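You operate a simulated robot arm through the tools that you are given. There is no shell and no other tool. Be economical: measure what you need, move in short steps, check, and stop when the job is done.

You are at the controls of a simulated robot arm. One attempt, no reset.

TASK
Put things in order on the top of the dining table. At the end: the clear short glass is on the silver round tray; the clear small jar (marked "PEACH") from the top of the dining table stands on top of the green egg carton; the small green pot stands where the clear water bottle stood; the clear water bottle stands where the clear small jar stood; whatever was shut is shut again. Leave all else as you found it, and nothing knocked over.

The check looks at the end state, three seconds after you hand in, the way a careful person would. Anything else that was tipped, shoved, dropped, spilled or broken makes it a failure.

THE ROBOT
A 7-joint arm with a two-finger parallel gripper, fixed in place. Base frame: the origin is at the foot of the arm, x ahead of it, y to its left, z up; the work surface is at about z = 0. Units: mm, degrees, N and s.
With the tool pointing down near the work surface it reaches from about 220 to 580 mm from the base axis. Its first joint turns from -66.0 to 66.0 degrees. Payload 2.5 kg.
Tool frame: the origin (TCP) lies between the finger pads and is the grasp point; the fingertips stand 23 mm ahead of it; z points along the fingers, y is the line along which they close. The gripper opens to 94 mm. The fingers are 38 mm wide and 10 mm thick; the gripper's body (54 by 96 mm) begins 39 mm behind the TCP.
Orientation is that of the tool frame in the base frame, as a unit quaternion [x, y, z, w]. With the fingers straight down and closing along the base's y, the tool's x points along the base's -x, its y along +y and its z along -z.

THE INTERFACE
- The arm moves only by the tool jog_arm. Its argument "commands" is a list of rows, each an object of numbers (a shift or turn left out is 0, a gripper value left out holds the last): "x", "y", "z": the shift along the base's x, y, z in mm; "ax", "ay", "az": the turn, a rotation vector about the base's x, y, z in degrees; "gripper": the finger opening in mm, from 0 to 94. In form: [{"x": .., "y": .., "z": .., "ax": .., "ay": .., "az": .., "gripper": ..}, ...]. A call has 1 to 12 rows; each row shifts and turns the commanded pose from where the row before left it. Rows are played at 5 a second. More than 50 mm and 8.6 degrees between two rows, or a gripper value outside its range, and nothing of the call is played. Where a pose cannot be reached the arm comes as near as it can. A force on the tool above 40 N (or 10 N above the force at the start of the call, whichever is more), or a blocked arm, ends the call early, and 0.2 s more pass. The fingers move at their own pace (about 108 mm/s each) and stop on an object; they squeeze with about 28 N. The grip force told is the motor's: it shows also when the fingers shut on nothing. Time passes only in rows, and 0.2 s behind the last, so rows that do not move let the fingers close. It gives the time, the measured TCP pose, the force on the tool (base axes), the opening and the grip force at its end, in the units of the frame above (readings bear some noise), and new pictures: "show" is both (left out), scene, wrist or none.
- Cameras (640 x 400 px; columns grow to the right, rows downward): "scene" is fixed at [131.4, -429.3, 525.4]; the picture's right is [0.64, -0.77, 0.00], its down [-0.57, -0.47, -0.67] and it looks along [0.52, 0.43, -0.74] (base axes); focal length 214 px, centre (320, 200). "wrist" rides on the gripper at [-39, 0, -44] in the tool frame; the picture's right is [0.00, -1.00, 0.00], its down [0.97, 0.00, -0.24] and it looks along [0.24, 0.00, 0.97] (tool axes); focal length 218 px, centre (320, 200).
- locate(camera, pixels): for up to 12 pixels [column, row] of the newest picture of that camera ("zoom" is the newest enlarged one), the place [x, y, z] in the base frame of the surface seen there, good to about 2 mm. No time passes.
- close_up(camera, box): a new picture of the part [left, top, right, bottom] of that camera's present view, enlarged. No time passes.
- job_done(): hands the job in; it is judged then, once.

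Work in short steps. Measure before you move; look again where a grasp or a placing could have gone wrong, and mend it. You have 80 turns and 120 pictures in all, those below and enlarged ones among them. Open the gripper and draw the arm clear of the work before you hand the job in, unless the task says otherwise; then end with one line.

The tools are called after "Call:" as a command line: name --argument value ..., lists and objects as JSON in quotes. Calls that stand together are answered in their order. jog_arm: Moves the arm, as the interface text tells. Its arguments: {"type":"object","properties":{"commands":{"type":"array"},"show":{"type":"string","enum":["both","scene","wrist","none"]}},"required":["commands"]} The other tools are called the same way: locate (camera, pixels) gives the place of the surface under pixels of a picture; close_up (camera, box) takes an enlarged picture of a part of a camera's view; job_done () hands the job in.

At the start:

```text
t: 0.0
ee_pos: [409.3, 21.2, 331.7]
orientation: [0.0, 1.0, 0.0, 0.0]
wrist_force: [-0.2, 0.2, 0.1]
width: 94.1
grasp_force: 0.1
```

scene: 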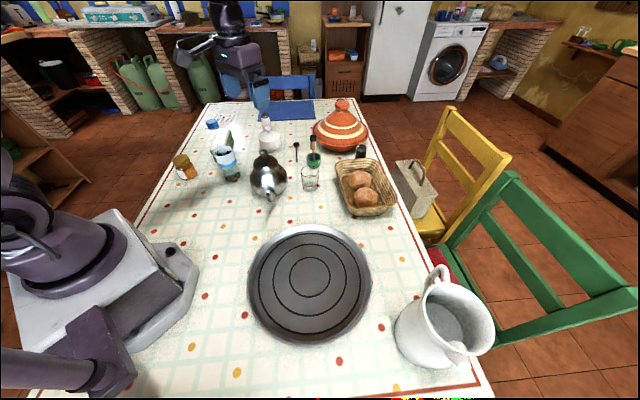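
wrist: 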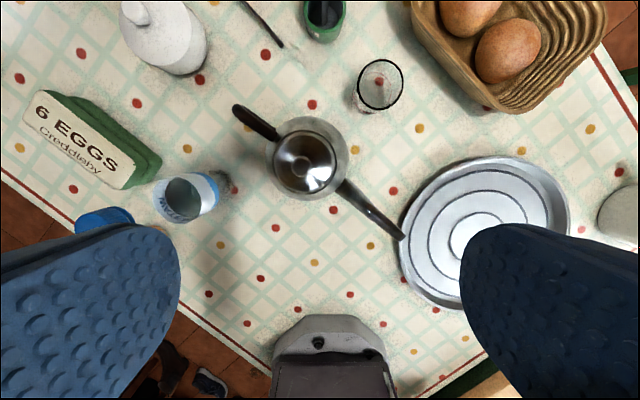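

I see the main objects in the scene picture around (185..315, 120..190); I take close-ups to identify them.

Call:
close_up --camera "scene" --box '[160, 100, 280, 200]'

Call:
close_up --camera "scene" --box '[260, 110, 380, 210]'

```text
4.00 times, centred on (220, 150) of scene
```

zoom: 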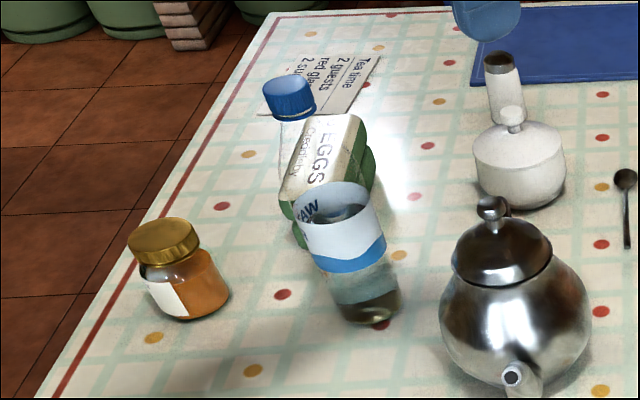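

```text
4.00 times, centred on (320, 160) of scene
```

zoom: 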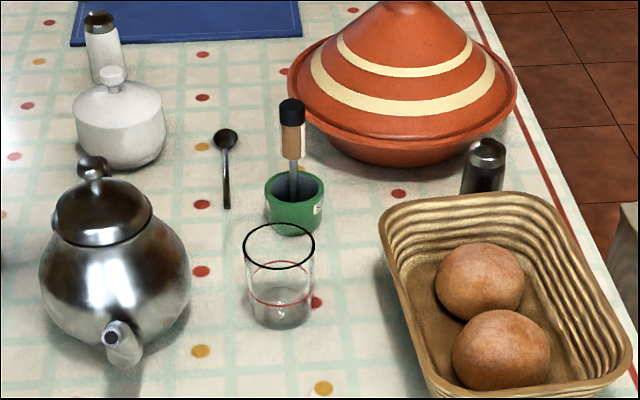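

I locate the objects: jar (170,250 zoom coordinates via scene px), blue cap, labelled vessel, carton, green pot, glass and tray.

Call:
locate --camera "scene" --pixels '[[181, 160], [186, 173], [212, 124], [218, 150], [228, 172], [222, 150], [233, 152], [310, 168], [314, 164], [313, 154], [309, 265], [240, 140]]'

Call:
locate --camera "wrist" --pixels '[[105, 218], [187, 195], [207, 185], [90, 140], [40, 120], [140, 175], [325, 12], [380, 62], [380, 100], [480, 230], [150, 215], [305, 165]]'

Call:
close_up --camera "wrist" --box '[20, 80, 260, 240]'

```text
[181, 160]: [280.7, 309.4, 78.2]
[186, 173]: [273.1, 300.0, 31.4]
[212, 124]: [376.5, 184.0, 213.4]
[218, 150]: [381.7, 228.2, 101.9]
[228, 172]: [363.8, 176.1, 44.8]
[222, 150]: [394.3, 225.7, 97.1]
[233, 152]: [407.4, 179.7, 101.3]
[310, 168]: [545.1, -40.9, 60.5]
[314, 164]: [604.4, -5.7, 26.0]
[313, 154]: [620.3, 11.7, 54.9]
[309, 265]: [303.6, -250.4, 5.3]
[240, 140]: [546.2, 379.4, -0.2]
```

```text
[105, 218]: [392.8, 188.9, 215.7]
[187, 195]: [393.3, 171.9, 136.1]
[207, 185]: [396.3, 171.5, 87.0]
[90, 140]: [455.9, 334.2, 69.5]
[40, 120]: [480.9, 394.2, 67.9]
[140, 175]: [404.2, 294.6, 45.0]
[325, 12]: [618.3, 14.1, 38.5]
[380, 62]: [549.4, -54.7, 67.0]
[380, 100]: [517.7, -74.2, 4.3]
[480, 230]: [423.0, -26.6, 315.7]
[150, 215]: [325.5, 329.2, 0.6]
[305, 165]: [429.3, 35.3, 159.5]
```

```text
2.50 times, centred on (140, 160) of wrist
```

zoom: 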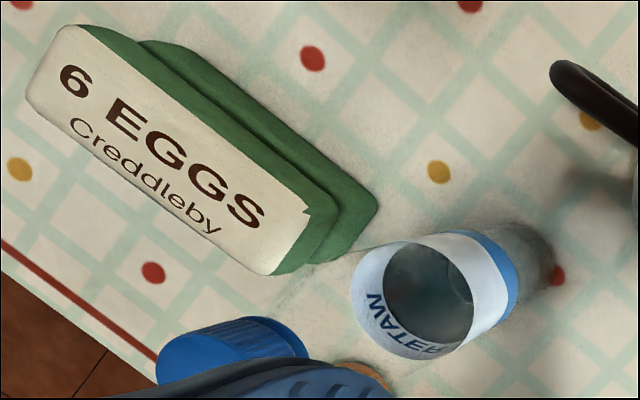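

The bottle is one tall thing (blue cap at z≈215, "WATER" label below, near (385,185)); jar near (275,305), carton near (445,315). I travel high to above the jar, turning with the base, for a better view.

Call:
jog_arm --commands '[{"x": -10, "y": 40, "az": 6.4}, {"x": -18, "y": 40, "az": 6.4}, {"x": -18, "y": 40, "az": 6.4}, {"x": -20, "y": 40, "az": 6.4}, {"x": -22, "y": 40, "az": 6.4}, {"x": -23, "y": 40, "az": 6.4}, {"x": -23, "y": 40, "az": 6.4}, {"z": -40}, {"z": -40}]'

```text
t: 2.0
ee_pos: [275.5, 299.1, 252.5]
orientation: [-0.381, 0.924, 0.0, 0.0]
wrist_force: [-0.8, -0.6, 0.3]
width: 93.9
grasp_force: 0.1
```

scene: 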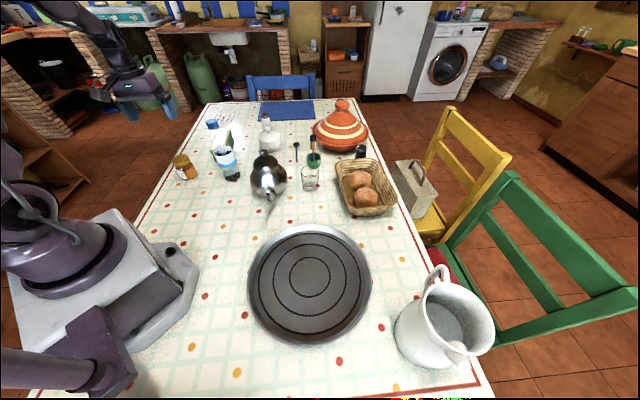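
wrist: 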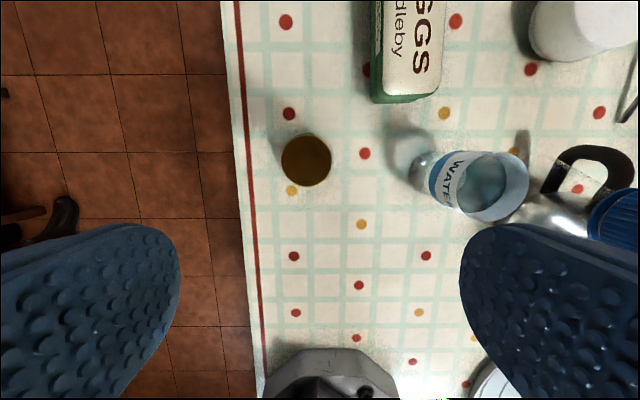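

The lid shows as a disc at (306,160). I locate its rim and the bottle parts and carton edges.

Call:
locate --camera "wrist" --pixels '[[306, 160], [283, 160], [329, 160], [306, 138], [306, 184], [410, 60], [378, 85], [435, 85], [422, 170], [612, 215], [450, 180], [414, 170]]'

Call:
close_up --camera "scene" --box '[165, 145, 213, 185]'

Call:
close_up --camera "wrist" --box '[260, 60, 580, 260]'

```text
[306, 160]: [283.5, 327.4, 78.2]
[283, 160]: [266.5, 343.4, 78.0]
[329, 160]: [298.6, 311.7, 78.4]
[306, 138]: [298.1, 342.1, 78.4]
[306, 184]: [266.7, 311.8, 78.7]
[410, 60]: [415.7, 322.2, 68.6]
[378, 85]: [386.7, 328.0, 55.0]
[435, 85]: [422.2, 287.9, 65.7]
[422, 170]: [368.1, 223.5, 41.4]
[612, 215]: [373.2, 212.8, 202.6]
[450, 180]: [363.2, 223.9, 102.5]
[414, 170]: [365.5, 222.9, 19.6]
```

```text
10.00 times, centred on (189, 165) of scene
```

zoom: 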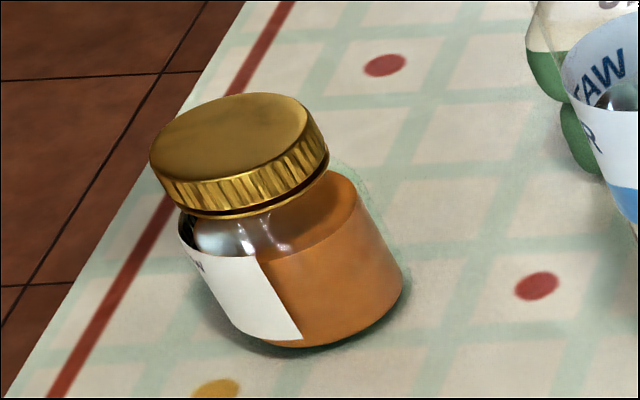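

```text
2.00 times, centred on (420, 160) of wrist
```

zoom: 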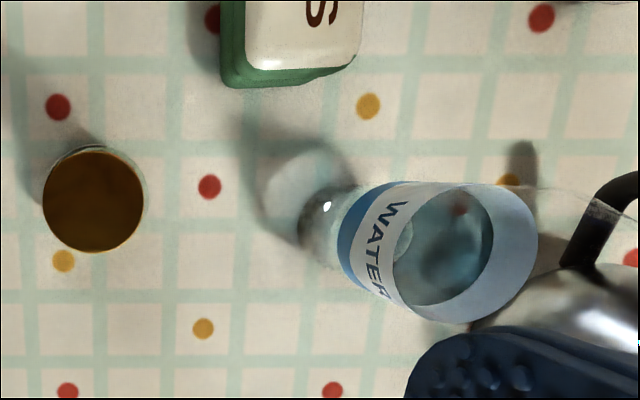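

Lid centre ≈(282.5,327.3), top z 78, Ø45. I centre above it and descend to TCP z≈47 with the gripper open.

Call:
jog_arm --commands '[{"x": 7, "y": 28.2}, {"z": -45}, {"z": -45}, {"z": -35}, {}]' --show "wrist"

```text
t: 3.2
ee_pos: [282.5, 329.9, 129.1]
orientation: [-0.381, 0.925, 0.0, 0.0]
wrist_force: [-0.5, -0.6, 0.5]
width: 94.2
grasp_force: 0.1
```

wrist: 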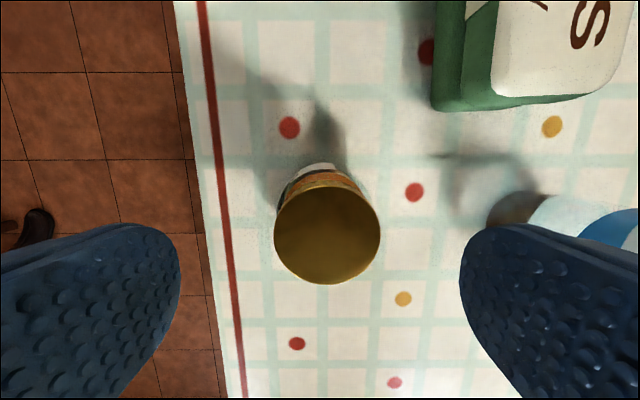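

Lid is at (327,233), centred but ~3 mm to the right; I correct and go down, then close.

Call:
jog_arm --commands '[{"x": 2, "y": -2}, {"z": -40}, {"z": -41}, {}, {"gripper": 0}, {}, {}]' --show "both"

```text
t: 4.8
ee_pos: [286.3, 328.7, 48.5]
orientation: [-0.381, 0.924, 0.0, 0.0]
wrist_force: [0.5, 1.1, 0.1]
width: 59.5
grasp_force: 27.6
```

scene: 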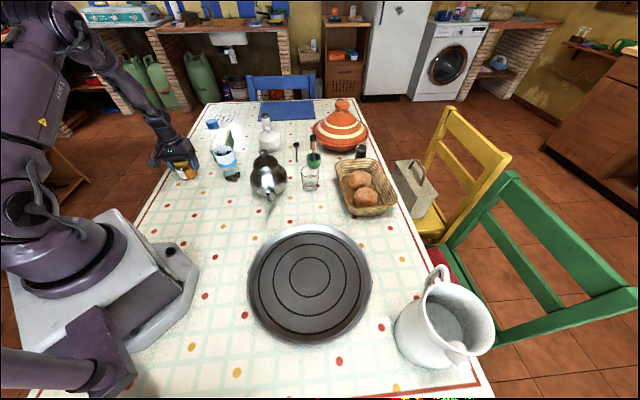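
wrist: 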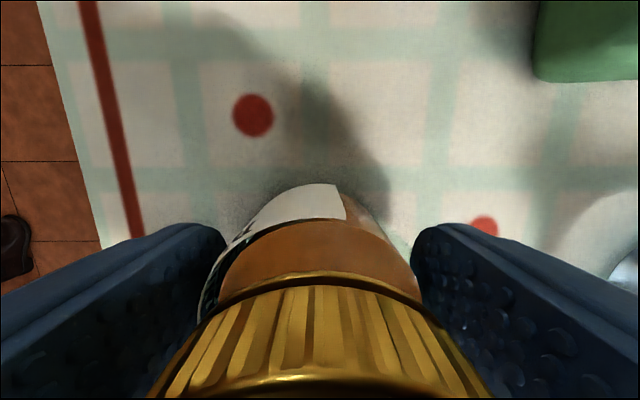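

Gripped at 59.5 mm with 27.6 N. I lift and look at the carton.

Call:
jog_arm --commands '[{"z": 20}, {"z": 45}, {"z": 45}, {"z": 45}, {"x": 20}, {}]' --show "both"

```text
t: 6.2
ee_pos: [303.9, 326.1, 201.4]
orientation: [-0.381, 0.925, 0.0, 0.0]
wrist_force: [-0.2, 0.2, -2.7]
width: 59.3
grasp_force: 28.1
```

scene: 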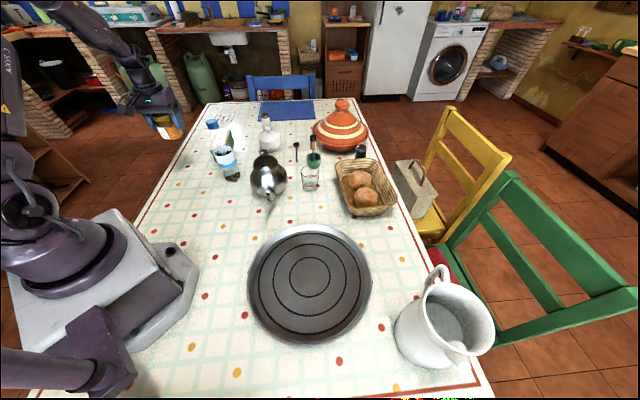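
wrist: 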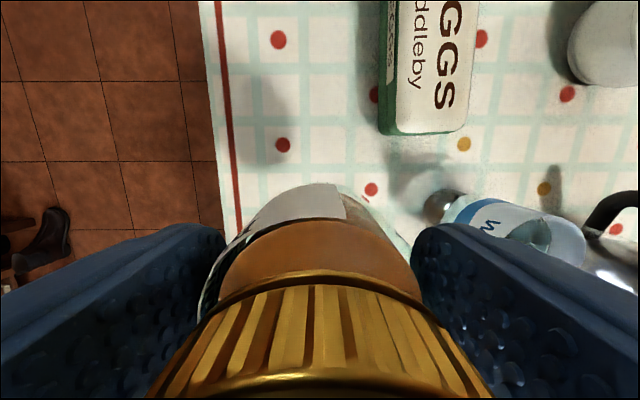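

The carton's near end is at (420,130), running up the picture. I rise above the bottle's height and move toward the carton to see all of its top.

Call:
jog_arm --commands '[{"z": 45}, {"z": 40}, {"x": 35}, {"x": 35, "y": -5}, {}]' --show "wrist"

```text
t: 7.4
ee_pos: [369.8, 321.0, 284.4]
orientation: [-0.381, 0.925, 0.0, 0.0]
wrist_force: [0.8, 0.5, -3.6]
width: 59.2
grasp_force: 28.2
```

wrist: 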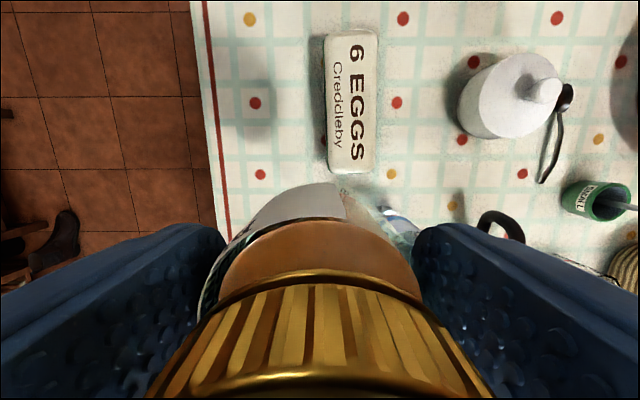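

The whole carton top is visible, from (326,35) to (375,170). I locate its corners and centre.

Call:
locate --camera "wrist" --pixels '[[333, 40], [372, 38], [333, 165], [370, 165], [352, 100], [352, 36], [352, 168], [332, 100], [374, 100], [596, 202], [500, 100]]'

Call:
close_up --camera "wrist" --box '[480, 120, 640, 220]'

Call:
close_up --camera "wrist" --box '[270, 20, 430, 120]'

```text
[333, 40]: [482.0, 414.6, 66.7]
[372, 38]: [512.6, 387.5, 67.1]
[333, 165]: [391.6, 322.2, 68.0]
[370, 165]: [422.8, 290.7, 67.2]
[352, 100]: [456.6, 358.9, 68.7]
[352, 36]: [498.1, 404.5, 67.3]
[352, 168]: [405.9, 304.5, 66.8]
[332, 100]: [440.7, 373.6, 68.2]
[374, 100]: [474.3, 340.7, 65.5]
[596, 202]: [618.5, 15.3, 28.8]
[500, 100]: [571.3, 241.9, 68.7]
```

```text
4.00 times, centred on (560, 170) of wrist
```

zoom: 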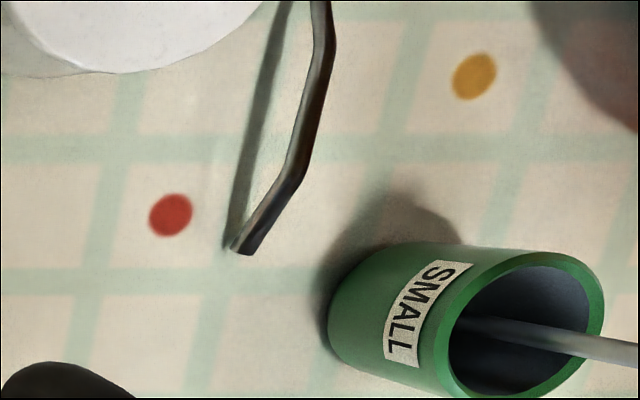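

```text
4.00 times, centred on (350, 70) of wrist
```

zoom: 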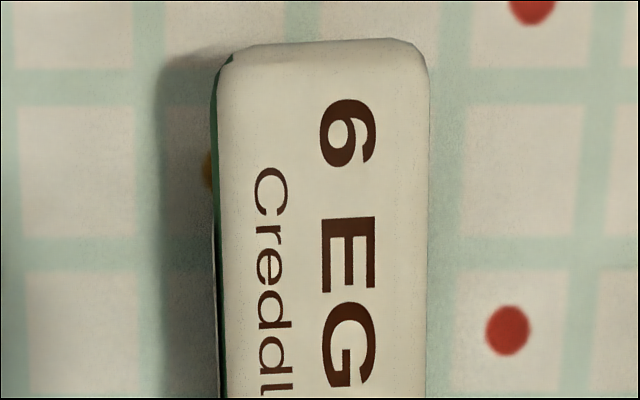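

Carton top axis runs (406,304)–(498,404), z≈68. I move the jar over (443,345) and lower to just above the top.

Call:
jog_arm --commands '[{"x": 37, "y": 12}, {"x": 36.2, "y": 12}, {"z": -45}, {"z": -45}, {"z": -45}, {"z": -20}, {}]' --show "both"

```text
t: 9.0
ee_pos: [449.6, 345.6, 132.0]
orientation: [-0.382, 0.924, 0.0, 0.001]
wrist_force: [-0.6, -0.3, -3.6]
width: 59.4
grasp_force: 28.0
```

scene: 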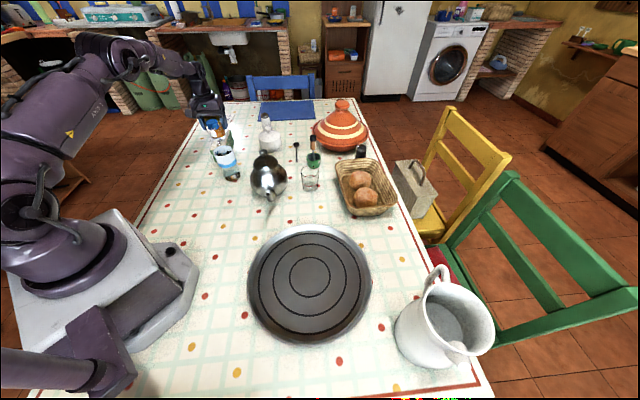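
wrist: 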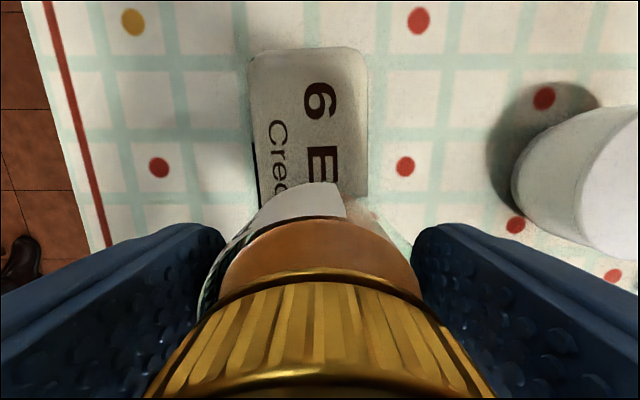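

The carton axis is at column ~308 vs the jar's 320, so I shift ~5 mm left, then lower in small steps until contact.

Call:
jog_arm --commands '[{"x": -4.5, "y": 3}, {}, {"z": -6}, {"z": -4}, {"z": -2}, {}]' --show "wrist"

```text
t: 10.4
ee_pos: [443.5, 347.1, 119.3]
orientation: [-0.381, 0.925, 0.0, 0.0]
wrist_force: [-0.6, 0.7, -3.1]
width: 59.3
grasp_force: 28.0
```

wrist: 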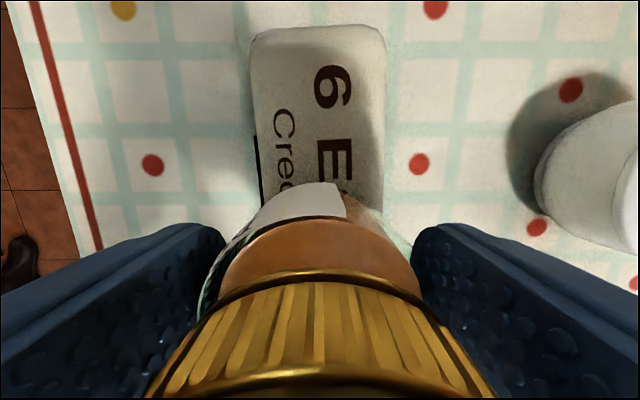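

Carton now at columns 250–385 (centre ≈318), well aligned; no contact yet (-3.1 N). I continue by 1 mm steps.

Call:
jog_arm --commands '[{"z": -1}, {"z": -1}, {}]' --show "none"

```text
t: 11.2
ee_pos: [443.2, 349.0, 117.9]
orientation: [-0.381, 0.925, 0.001, 0.0]
wrist_force: [-0.9, 0.0, -4.0]
width: 59.2
grasp_force: 28.0
```

Call:
jog_arm --commands '[{"z": -1}, {"z": -1}, {}]' --show "none"

```text
t: 12.0
ee_pos: [445.1, 348.8, 115.7]
orientation: [-0.381, 0.925, 0.0, 0.001]
wrist_force: [-3.0, 0.0, 2.8]
width: 59.4
grasp_force: 28.1
```

The force turned to +2.8 N: contact. I open slowly and rise straight up.

Call:
jog_arm --commands '[{"gripper": 66}, {"gripper": 80}, {"gripper": 94}, {}, {"z": 30}, {"z": 45}, {"z": 45}, {"z": 45}]' --show "both"

```text
t: 13.8
ee_pos: [442.2, 350.2, 280.6]
orientation: [-0.381, 0.925, 0.001, 0.0]
wrist_force: [-0.6, 0.1, -0.8]
width: 94.0
grasp_force: 0.0
```

scene: 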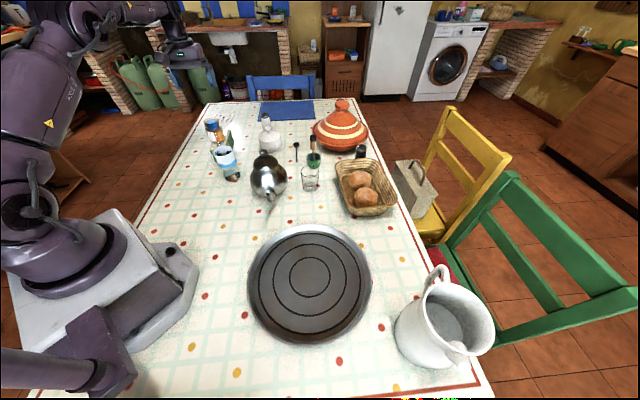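
wrist: 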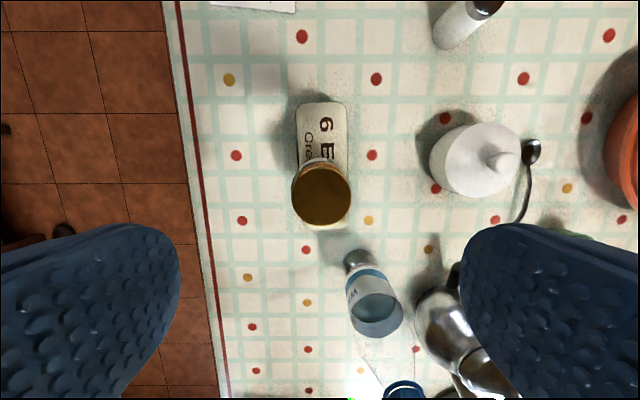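

The jar stands on the carton (322,192). Now I measure the bottle: cap (404,385), label ring (378,310), base (357,260).

Call:
locate --camera "wrist" --pixels '[[404, 388], [391, 392], [417, 392], [352, 312], [402, 312], [349, 285], [384, 278], [366, 270], [345, 262], [370, 258], [378, 334]]'

Call:
locate --camera "scene" --pixels '[[206, 125], [212, 121], [218, 125], [214, 152], [236, 152], [217, 165], [236, 163], [221, 174], [239, 176], [232, 180]]'

Call:
close_up --camera "scene" --box '[184, 110, 280, 190]'

Call:
close_up --camera "wrist" --box '[320, 240, 480, 400]'

```text
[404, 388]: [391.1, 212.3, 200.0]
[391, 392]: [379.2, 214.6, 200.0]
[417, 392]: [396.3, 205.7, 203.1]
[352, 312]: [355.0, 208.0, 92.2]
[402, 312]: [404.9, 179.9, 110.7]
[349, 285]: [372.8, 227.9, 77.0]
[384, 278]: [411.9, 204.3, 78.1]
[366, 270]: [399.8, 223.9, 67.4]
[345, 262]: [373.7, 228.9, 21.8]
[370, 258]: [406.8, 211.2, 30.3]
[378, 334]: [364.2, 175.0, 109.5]
```

```text
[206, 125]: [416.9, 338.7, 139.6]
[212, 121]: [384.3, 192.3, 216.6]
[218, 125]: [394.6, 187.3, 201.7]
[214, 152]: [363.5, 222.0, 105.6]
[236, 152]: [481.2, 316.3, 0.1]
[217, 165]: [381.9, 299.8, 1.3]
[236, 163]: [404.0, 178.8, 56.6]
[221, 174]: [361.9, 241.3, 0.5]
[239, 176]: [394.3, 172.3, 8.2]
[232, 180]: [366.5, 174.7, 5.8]
```

```text
5.00 times, centred on (232, 150) of scene
```

zoom: 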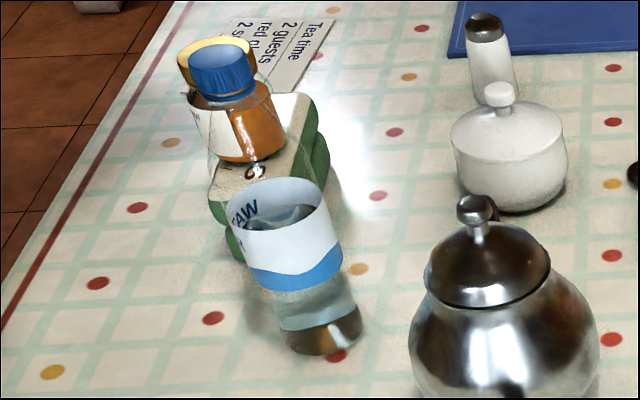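

```text
2.50 times, centred on (400, 320) of wrist
```

zoom: 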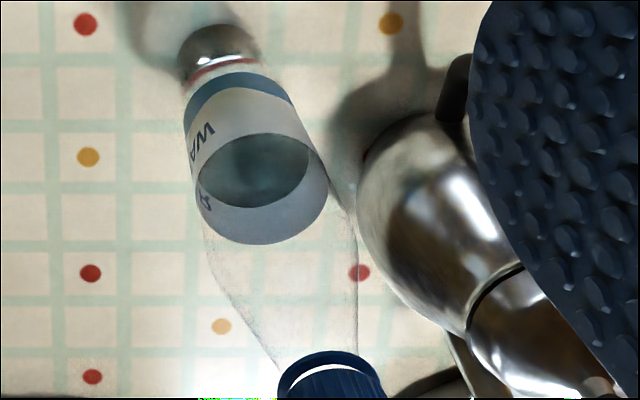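

Circle fit gives the bottle centre ≈(383.5,199.5), Ø60, cap top z≈217. It is too tall to grip at the body from above, so I will grip the cap; first I move above it and look.

Call:
jog_arm --commands '[{"z": 35}, {"x": -20, "y": -38}, {"x": -20, "y": -38}, {"x": -19, "y": -38}, {"y": -37}, {}]' --show "wrist"

```text
t: 15.2
ee_pos: [379.9, 196.7, 315.2]
orientation: [-0.382, 0.924, -0.001, 0.0]
wrist_force: [-0.3, -0.2, 0.6]
width: 94.2
grasp_force: 0.1
```

wrist: 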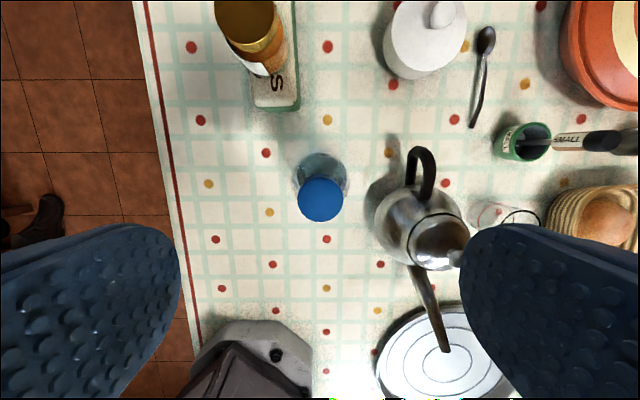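

Cap now a disc at (320,200); I locate it, and take an enlarged look at the green pot with its stick.

Call:
locate --camera "wrist" --pixels '[[320, 202], [299, 202], [342, 202], [320, 181], [320, 219], [304, 170], [336, 162], [533, 140], [520, 155], [571, 143], [605, 142], [512, 242]]'

Call:
close_up --camera "wrist" --box '[480, 100, 640, 200]'

Call:
close_up --camera "wrist" --box '[280, 140, 376, 230]'

```text
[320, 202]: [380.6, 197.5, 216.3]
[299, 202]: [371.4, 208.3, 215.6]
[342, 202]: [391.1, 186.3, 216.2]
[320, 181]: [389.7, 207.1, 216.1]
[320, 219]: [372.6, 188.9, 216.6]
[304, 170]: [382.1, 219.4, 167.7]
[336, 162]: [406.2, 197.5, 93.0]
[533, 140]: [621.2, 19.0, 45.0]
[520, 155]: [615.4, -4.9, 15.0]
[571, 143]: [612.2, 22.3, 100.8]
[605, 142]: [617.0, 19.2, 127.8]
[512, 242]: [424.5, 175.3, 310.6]
```

```text
4.00 times, centred on (560, 150) of wrist
```

zoom: 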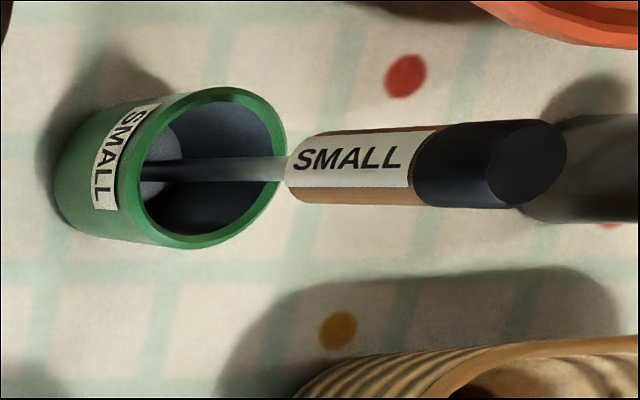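

```text
4.44 times, centred on (328, 185) of wrist
```

zoom: 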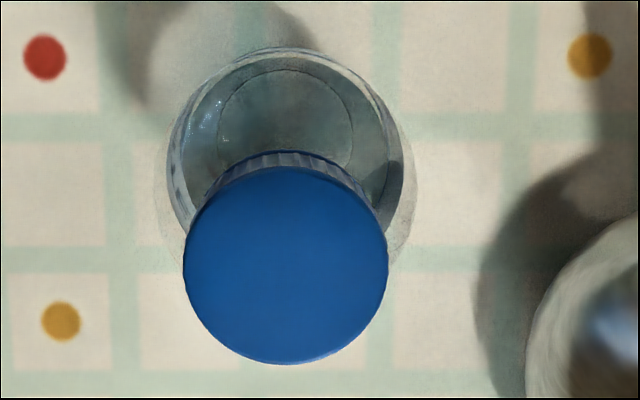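

Cap centre ≈(381.5,198), Ø30, top z 216. I descend over it to TCP z≈212 (tips ≈189, around the cap) and close.

Call:
jog_arm --commands '[{"x": 1.5, "y": 1.3}, {"z": -45}, {"z": -40}, {"z": -18}, {}, {"gripper": 0}, {}, {}]' --show "both"

```text
t: 17.0
ee_pos: [385.0, 199.7, 211.7]
orientation: [-0.381, 0.925, 0.0, 0.0]
wrist_force: [-0.4, -0.1, 0.7]
width: 29.7
grasp_force: 27.9
```

scene: 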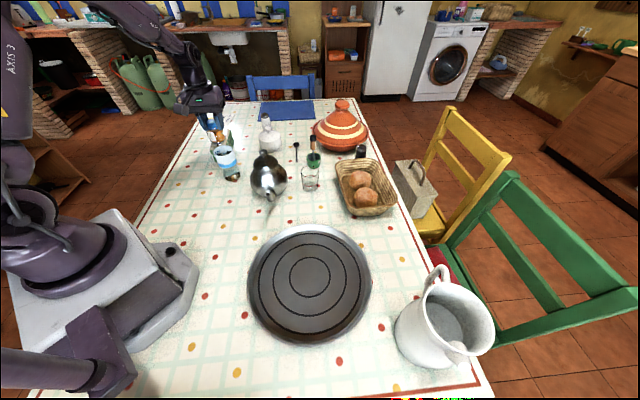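
wrist: 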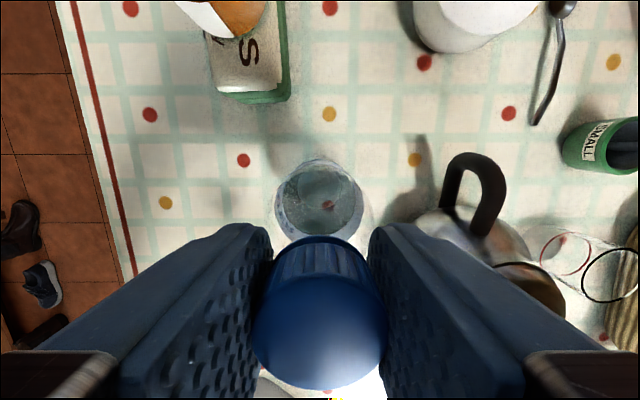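

Cap held at 29.7 mm. I lift it 20 mm gently and check that the whole bottle comes along.

Call:
jog_arm --commands '[{"z": 5}, {"z": 15}, {}]' --show "scene"

Call:
close_up --camera "scene" --box '[184, 110, 280, 190]'

```text
t: 17.8
ee_pos: [386.3, 198.9, 231.7]
orientation: [-0.381, 0.924, 0.0, -0.001]
wrist_force: [0.1, -0.9, -3.4]
width: 30.2
grasp_force: 28.1
```

scene: 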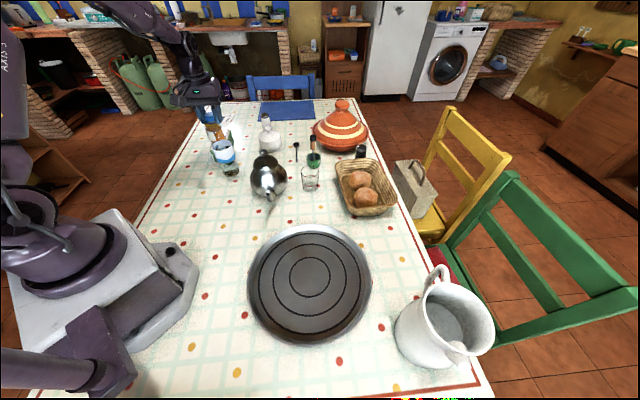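

```text
5.00 times, centred on (232, 150) of scene
```

zoom: 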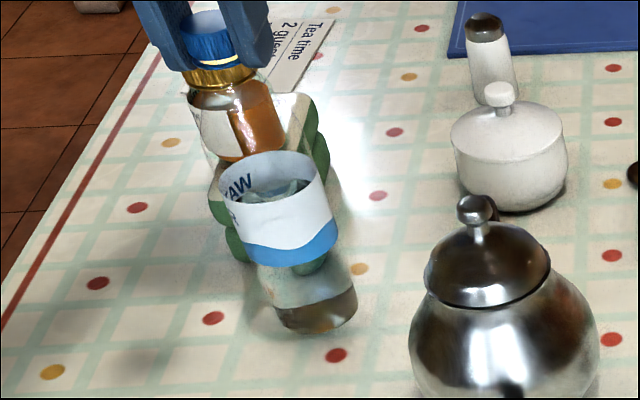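

The whole bottle hangs from the cap. I shift it by (-98.5,+129) to the jar's old place, then lower to near the table.

Call:
jog_arm --commands '[{"z": 25}, {"x": -24.5, "y": 32}, {"x": -24.5, "y": 32}, {"x": -24.5, "y": 32}, {"x": -25, "y": 33}, {}, {"z": -25}, {"z": -14}, {}]' --show "both"

```text
t: 19.8
ee_pos: [285.5, 329.5, 218.3]
orientation: [-0.381, 0.924, 0.0, 0.0]
wrist_force: [-0.8, 1.0, -3.2]
width: 30.2
grasp_force: 27.7
```

scene: 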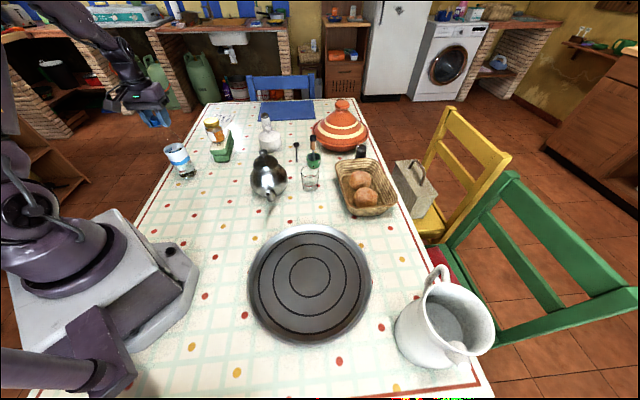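
wrist: 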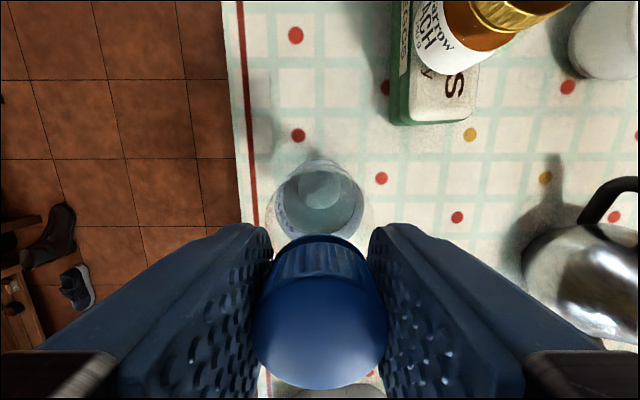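

Bottle hovers a few mm above the spot (force -3.2 N). I lower in small steps until contact.

Call:
jog_arm --commands '[{"z": -3}, {"z": -2}, {}]' --show "none"

```text
t: 20.6
ee_pos: [287.2, 328.3, 212.9]
orientation: [-0.381, 0.925, 0.0, 0.001]
wrist_force: [-0.5, -0.1, -3.7]
width: 30.1
grasp_force: 28.2
```

Call:
jog_arm --commands '[{"z": -1}, {"z": -1}, {}]' --show "none"

```text
t: 21.4
ee_pos: [287.4, 328.7, 211.2]
orientation: [-0.381, 0.924, 0.0, 0.0]
wrist_force: [-1.7, 0.7, 0.9]
width: 30.1
grasp_force: 27.8
```

Force is now +0.9 N: it stands on the table. I release and rise.

Call:
jog_arm --commands '[{"gripper": 40}, {"gripper": 94}, {}, {}, {"z": 30}, {"z": 40}, {"z": 30}]' --show "both"

```text
t: 23.0
ee_pos: [290.5, 328.2, 309.7]
orientation: [-0.381, 0.925, 0.0, 0.0]
wrist_force: [-0.6, 0.4, 0.1]
width: 94.3
grasp_force: 0.1
```

scene: 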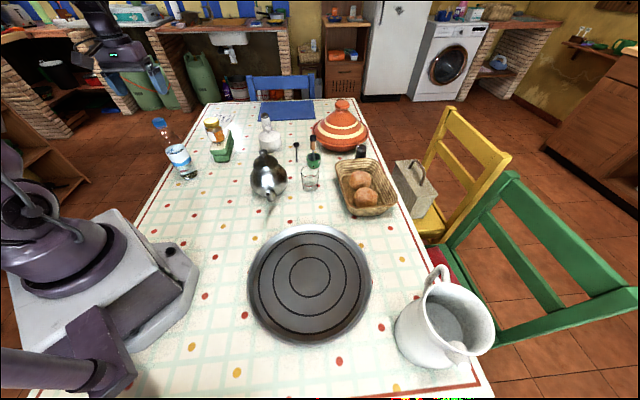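
wrist: 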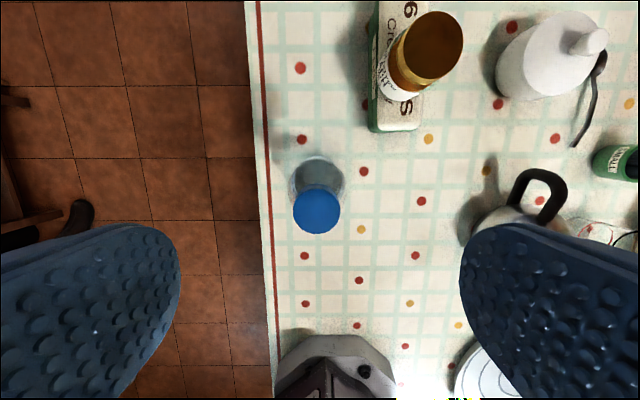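

Bottle stands at the jar's old place. Next the glass: I travel high to near it, turning the hand back to straight, and look.

Call:
jog_arm --commands '[{"z": 30}, {"x": 22, "y": -41, "az": -5}, {"x": 22, "y": -41, "az": -5}, {"x": 22, "y": -41, "az": -5}, {"x": 22, "y": -41, "az": -5}, {"x": 22, "y": -41, "az": -5}, {"x": 22, "y": -41, "az": -5}, {"x": 22, "y": -41, "az": -5}, {"x": 22, "y": -41, "az": -5}, {"x": 22, "y": -41, "az": -5}, {}]' --show "both"

```text
t: 25.4
ee_pos: [483.6, -41.5, 342.1]
orientation: [0.003, 1.0, 0.001, 0.0]
wrist_force: [0.3, 0.3, -1.2]
width: 94.0
grasp_force: 0.1
```

scene: 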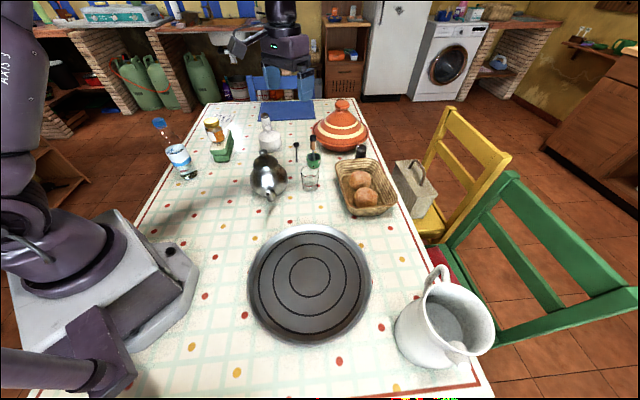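
wrist: 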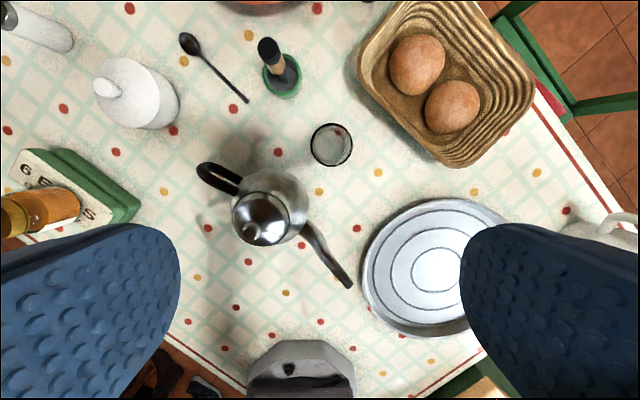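

Good overview: glass at (331,145), pot (280,72), tray centre ≈(440,268). I locate key points.

Call:
locate --camera "wrist" --pixels '[[310, 145], [352, 145], [331, 123], [331, 166], [370, 105], [445, 165], [352, 283], [440, 268], [410, 205], [374, 310], [268, 50], [260, 90]]'

Call:
close_up --camera "wrist" --box '[220, 20, 420, 180]'

Call:
locate --camera "scene" --pixels '[[250, 275], [372, 275], [310, 230], [309, 340], [310, 262], [302, 188], [318, 188], [301, 172], [319, 172], [310, 190]]'

```text
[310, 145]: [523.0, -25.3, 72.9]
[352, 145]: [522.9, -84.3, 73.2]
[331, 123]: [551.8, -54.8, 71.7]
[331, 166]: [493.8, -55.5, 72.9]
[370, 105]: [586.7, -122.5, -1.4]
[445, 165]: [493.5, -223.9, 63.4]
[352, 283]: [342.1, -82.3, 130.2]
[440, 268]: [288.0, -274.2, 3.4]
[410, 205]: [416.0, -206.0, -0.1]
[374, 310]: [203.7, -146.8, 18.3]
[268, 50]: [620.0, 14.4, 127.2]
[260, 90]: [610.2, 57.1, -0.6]
```

```text
2.50 times, centred on (320, 100) of wrist
```

zoom: 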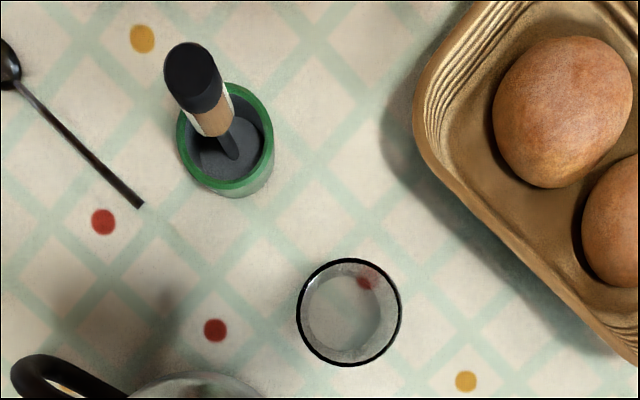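

```text
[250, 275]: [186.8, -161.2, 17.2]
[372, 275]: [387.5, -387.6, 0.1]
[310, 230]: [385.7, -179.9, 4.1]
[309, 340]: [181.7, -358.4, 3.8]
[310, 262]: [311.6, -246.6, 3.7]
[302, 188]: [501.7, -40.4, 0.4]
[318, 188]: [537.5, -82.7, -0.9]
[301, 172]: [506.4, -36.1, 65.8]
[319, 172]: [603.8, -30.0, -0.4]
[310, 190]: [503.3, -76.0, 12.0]
```

Glass rim centre (523,-55), Ø59, top z 73; fingers closing along y are clear of basket and teapot. I centre above and descend part-way.

Call:
jog_arm --commands '[{"x": 39, "y": -13.5}, {"z": -45}, {"z": -45}, {"z": -45}, {"z": -45}, {"z": -30}, {}]' --show "wrist"

```text
t: 27.0
ee_pos: [523.9, -56.4, 130.1]
orientation: [0.002, 1.0, 0.001, -0.001]
wrist_force: [-0.1, 0.4, 0.3]
width: 94.0
grasp_force: 0.0
```

wrist: 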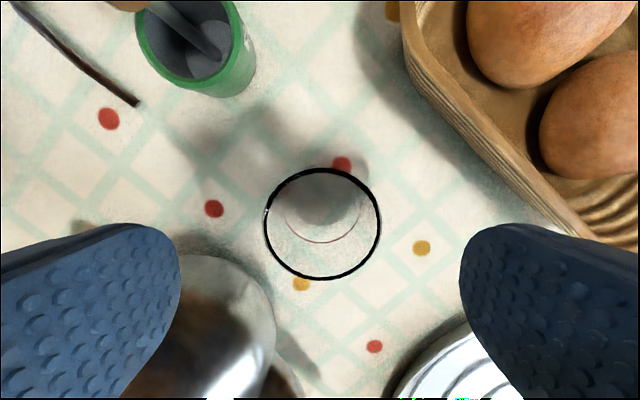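

Glass rim centred at (323,223). The teapot is near the left finger at (200..275, 260..350); I measure the clearance.

Call:
locate --camera "wrist" --pixels '[[200, 258], [240, 270], [265, 300], [273, 330], [323, 170], [266, 225], [380, 225], [323, 277], [470, 160], [520, 200], [200, 275], [85, 222]]'

```text
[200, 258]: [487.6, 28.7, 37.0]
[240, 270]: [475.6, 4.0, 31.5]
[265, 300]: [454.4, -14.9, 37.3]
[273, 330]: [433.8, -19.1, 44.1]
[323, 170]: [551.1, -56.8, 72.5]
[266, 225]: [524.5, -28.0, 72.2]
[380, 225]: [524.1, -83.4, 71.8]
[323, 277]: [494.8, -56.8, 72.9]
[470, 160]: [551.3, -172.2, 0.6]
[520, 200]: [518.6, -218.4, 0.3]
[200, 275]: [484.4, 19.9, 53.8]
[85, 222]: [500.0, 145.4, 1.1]
```

Clearance to the teapot is ~20 mm and the TCP is centred on the glass. I go down to z≈48 and close.

Call:
jog_arm --commands '[{"z": -40}, {"z": -30}, {"z": -12}, {}, {"gripper": 0}, {}, {}]' --show "wrist"

```text
t: 28.6
ee_pos: [522.6, -54.3, 49.7]
orientation: [0.001, 1.0, 0.0, 0.0]
wrist_force: [0.3, -0.1, 0.9]
width: 56.9
grasp_force: 27.7
```

wrist: 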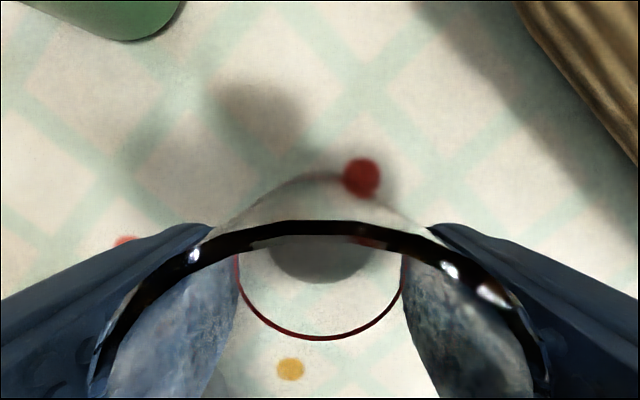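

Glass held (56.9 mm). I lift straight up and carry it over the tray.

Call:
jog_arm --commands '[{"z": 20}, {"z": 50}, {"z": 50}, {"z": 50}, {"x": -32, "y": -29, "az": -5.3}, {"x": -32, "y": -29, "az": -5.3}, {"x": -32, "y": -29, "az": -5.3}, {"x": -32, "y": -29, "az": -5.3}, {"x": -32, "y": -29, "az": -5.3}, {"x": -32, "y": -29, "az": -5.3}, {"x": -32, "y": -29, "az": -5.3}, {}]' --show "both"

```text
t: 31.2
ee_pos: [298.6, -258.3, 219.3]
orientation: [0.321, 0.947, 0.0, 0.0]
wrist_force: [0.6, 1.2, -0.7]
width: 57.1
grasp_force: 28.1
```

scene: 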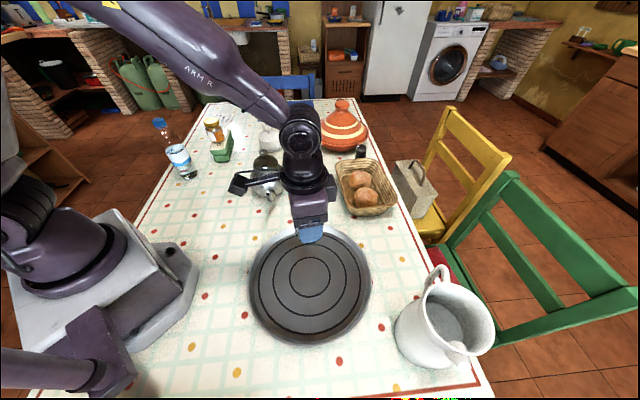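
wrist: 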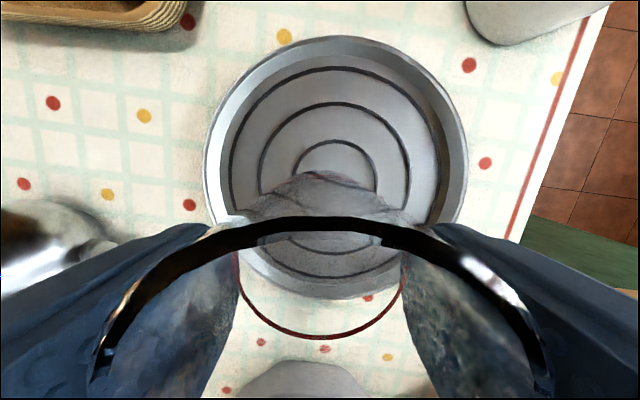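

Tray centre at (335,168); I shift -17 in y to centre, and lower close to the tray.

Call:
jog_arm --commands '[{"y": -17}, {"z": -45}, {"z": -45}, {"z": -45}, {"z": -20}, {}]' --show "scene"

```text
t: 32.6
ee_pos: [299.6, -274.5, 62.6]
orientation: [0.321, 0.947, 0.0, 0.0]
wrist_force: [0.6, 0.5, -1.1]
width: 56.7
grasp_force: 28.4
```

scene: 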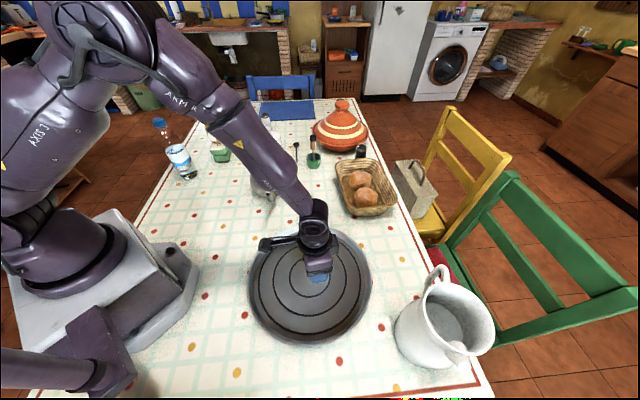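

Now small steps down until contact with the tray.

Call:
jog_arm --commands '[{"z": -4}, {"z": -2}, {"z": -1}, {}]' --show "none"

```text
t: 33.6
ee_pos: [299.3, -274.7, 57.7]
orientation: [0.32, 0.948, -0.001, 0.0]
wrist_force: [0.5, 0.1, -1.4]
width: 56.8
grasp_force: 28.0
```

Call:
jog_arm --commands '[{"z": -1}, {"z": -1}, {}]' --show "none"

```text
t: 34.4
ee_pos: [299.3, -273.3, 55.8]
orientation: [0.32, 0.947, 0.0, 0.0]
wrist_force: [0.4, -0.5, -0.6]
width: 56.4
grasp_force: 27.9
```

Call:
jog_arm --commands '[{"z": -1}, {"z": -1}, {}]' --show "none"

```text
t: 35.2
ee_pos: [298.8, -274.1, 53.6]
orientation: [0.32, 0.947, 0.0, 0.001]
wrist_force: [-0.1, 0.4, -1.4]
width: 56.7
grasp_force: 28.5
```

Call:
jog_arm --commands '[{"z": -1}, {}]' --show "none"

```text
t: 35.8
ee_pos: [300.7, -275.3, 51.5]
orientation: [0.32, 0.948, 0.0, 0.001]
wrist_force: [-1.1, 0.7, 4.7]
width: 56.6
grasp_force: 27.9
```

Contact (+4.7 N). I release and rise.

Call:
jog_arm --commands '[{"gripper": 64}, {"gripper": 80}, {"gripper": 94}, {}, {"z": 30}, {"z": 45}, {"z": 45}, {"z": 45}, {"z": 45}]' --show "both"

```text
t: 37.8
ee_pos: [298.3, -274.7, 263.4]
orientation: [0.321, 0.947, 0.0, 0.0]
wrist_force: [0.8, -0.1, 0.8]
width: 94.0
grasp_force: 0.0
```

scene: 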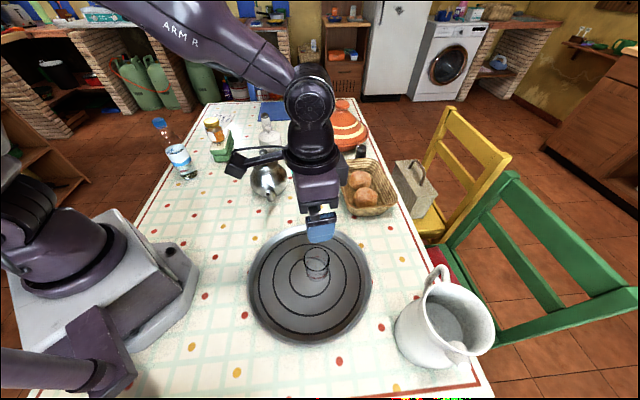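
wrist: 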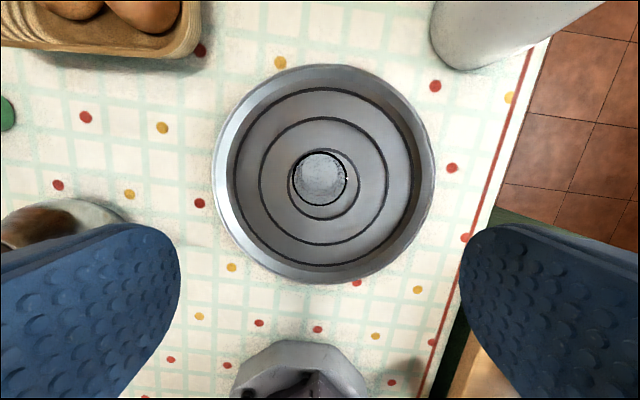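

The glass stands on the tray. I look at the hand's build in the scene before planning a tilted side grasp of the green pot (its tool stands up to z≈145, so a vertical grasp would hit it).

Call:
close_up --camera "scene" --box '[210, 60, 370, 290]'

Call:
jog_arm --commands '[{"x": 30, "y": 36, "az": 5.3}, {"x": 30, "y": 36, "az": 5.3}, {"x": 30, "y": 36, "az": 5.3}, {"x": 30, "y": 36, "az": 5.3}, {"x": 30, "y": 36, "az": 5.3}, {"x": 30, "y": 36, "az": 5.3}, {"x": 30, "y": 36, "az": 5.3}, {"x": 15, "y": 25}, {}]' --show "wrist"

```text
1.74 times, centred on (290, 175) of scene
```

zoom: 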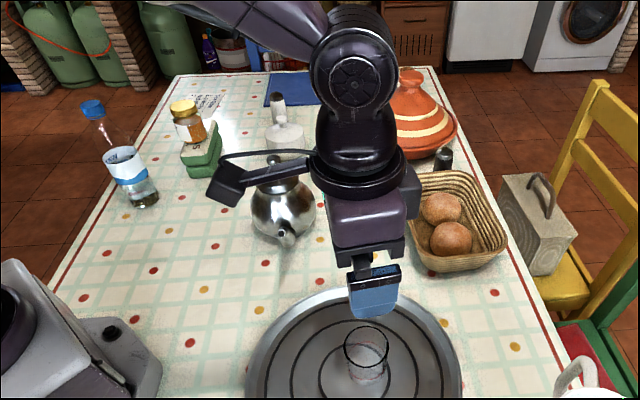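

```text
t: 39.8
ee_pos: [524.7, 2.6, 264.7]
orientation: [0.002, 1.0, 0.0, 0.0]
wrist_force: [0.1, -1.1, -0.2]
width: 94.2
grasp_force: 0.1
```

wrist: 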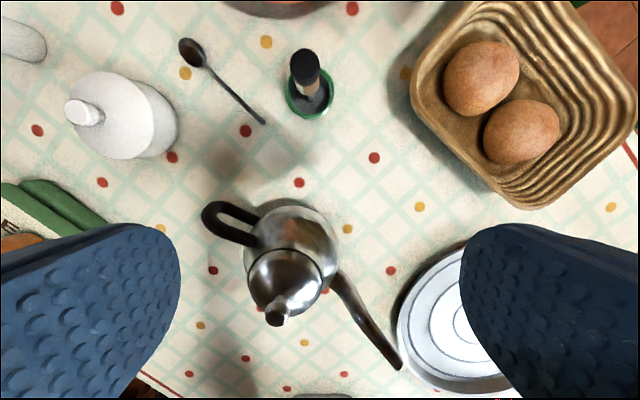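

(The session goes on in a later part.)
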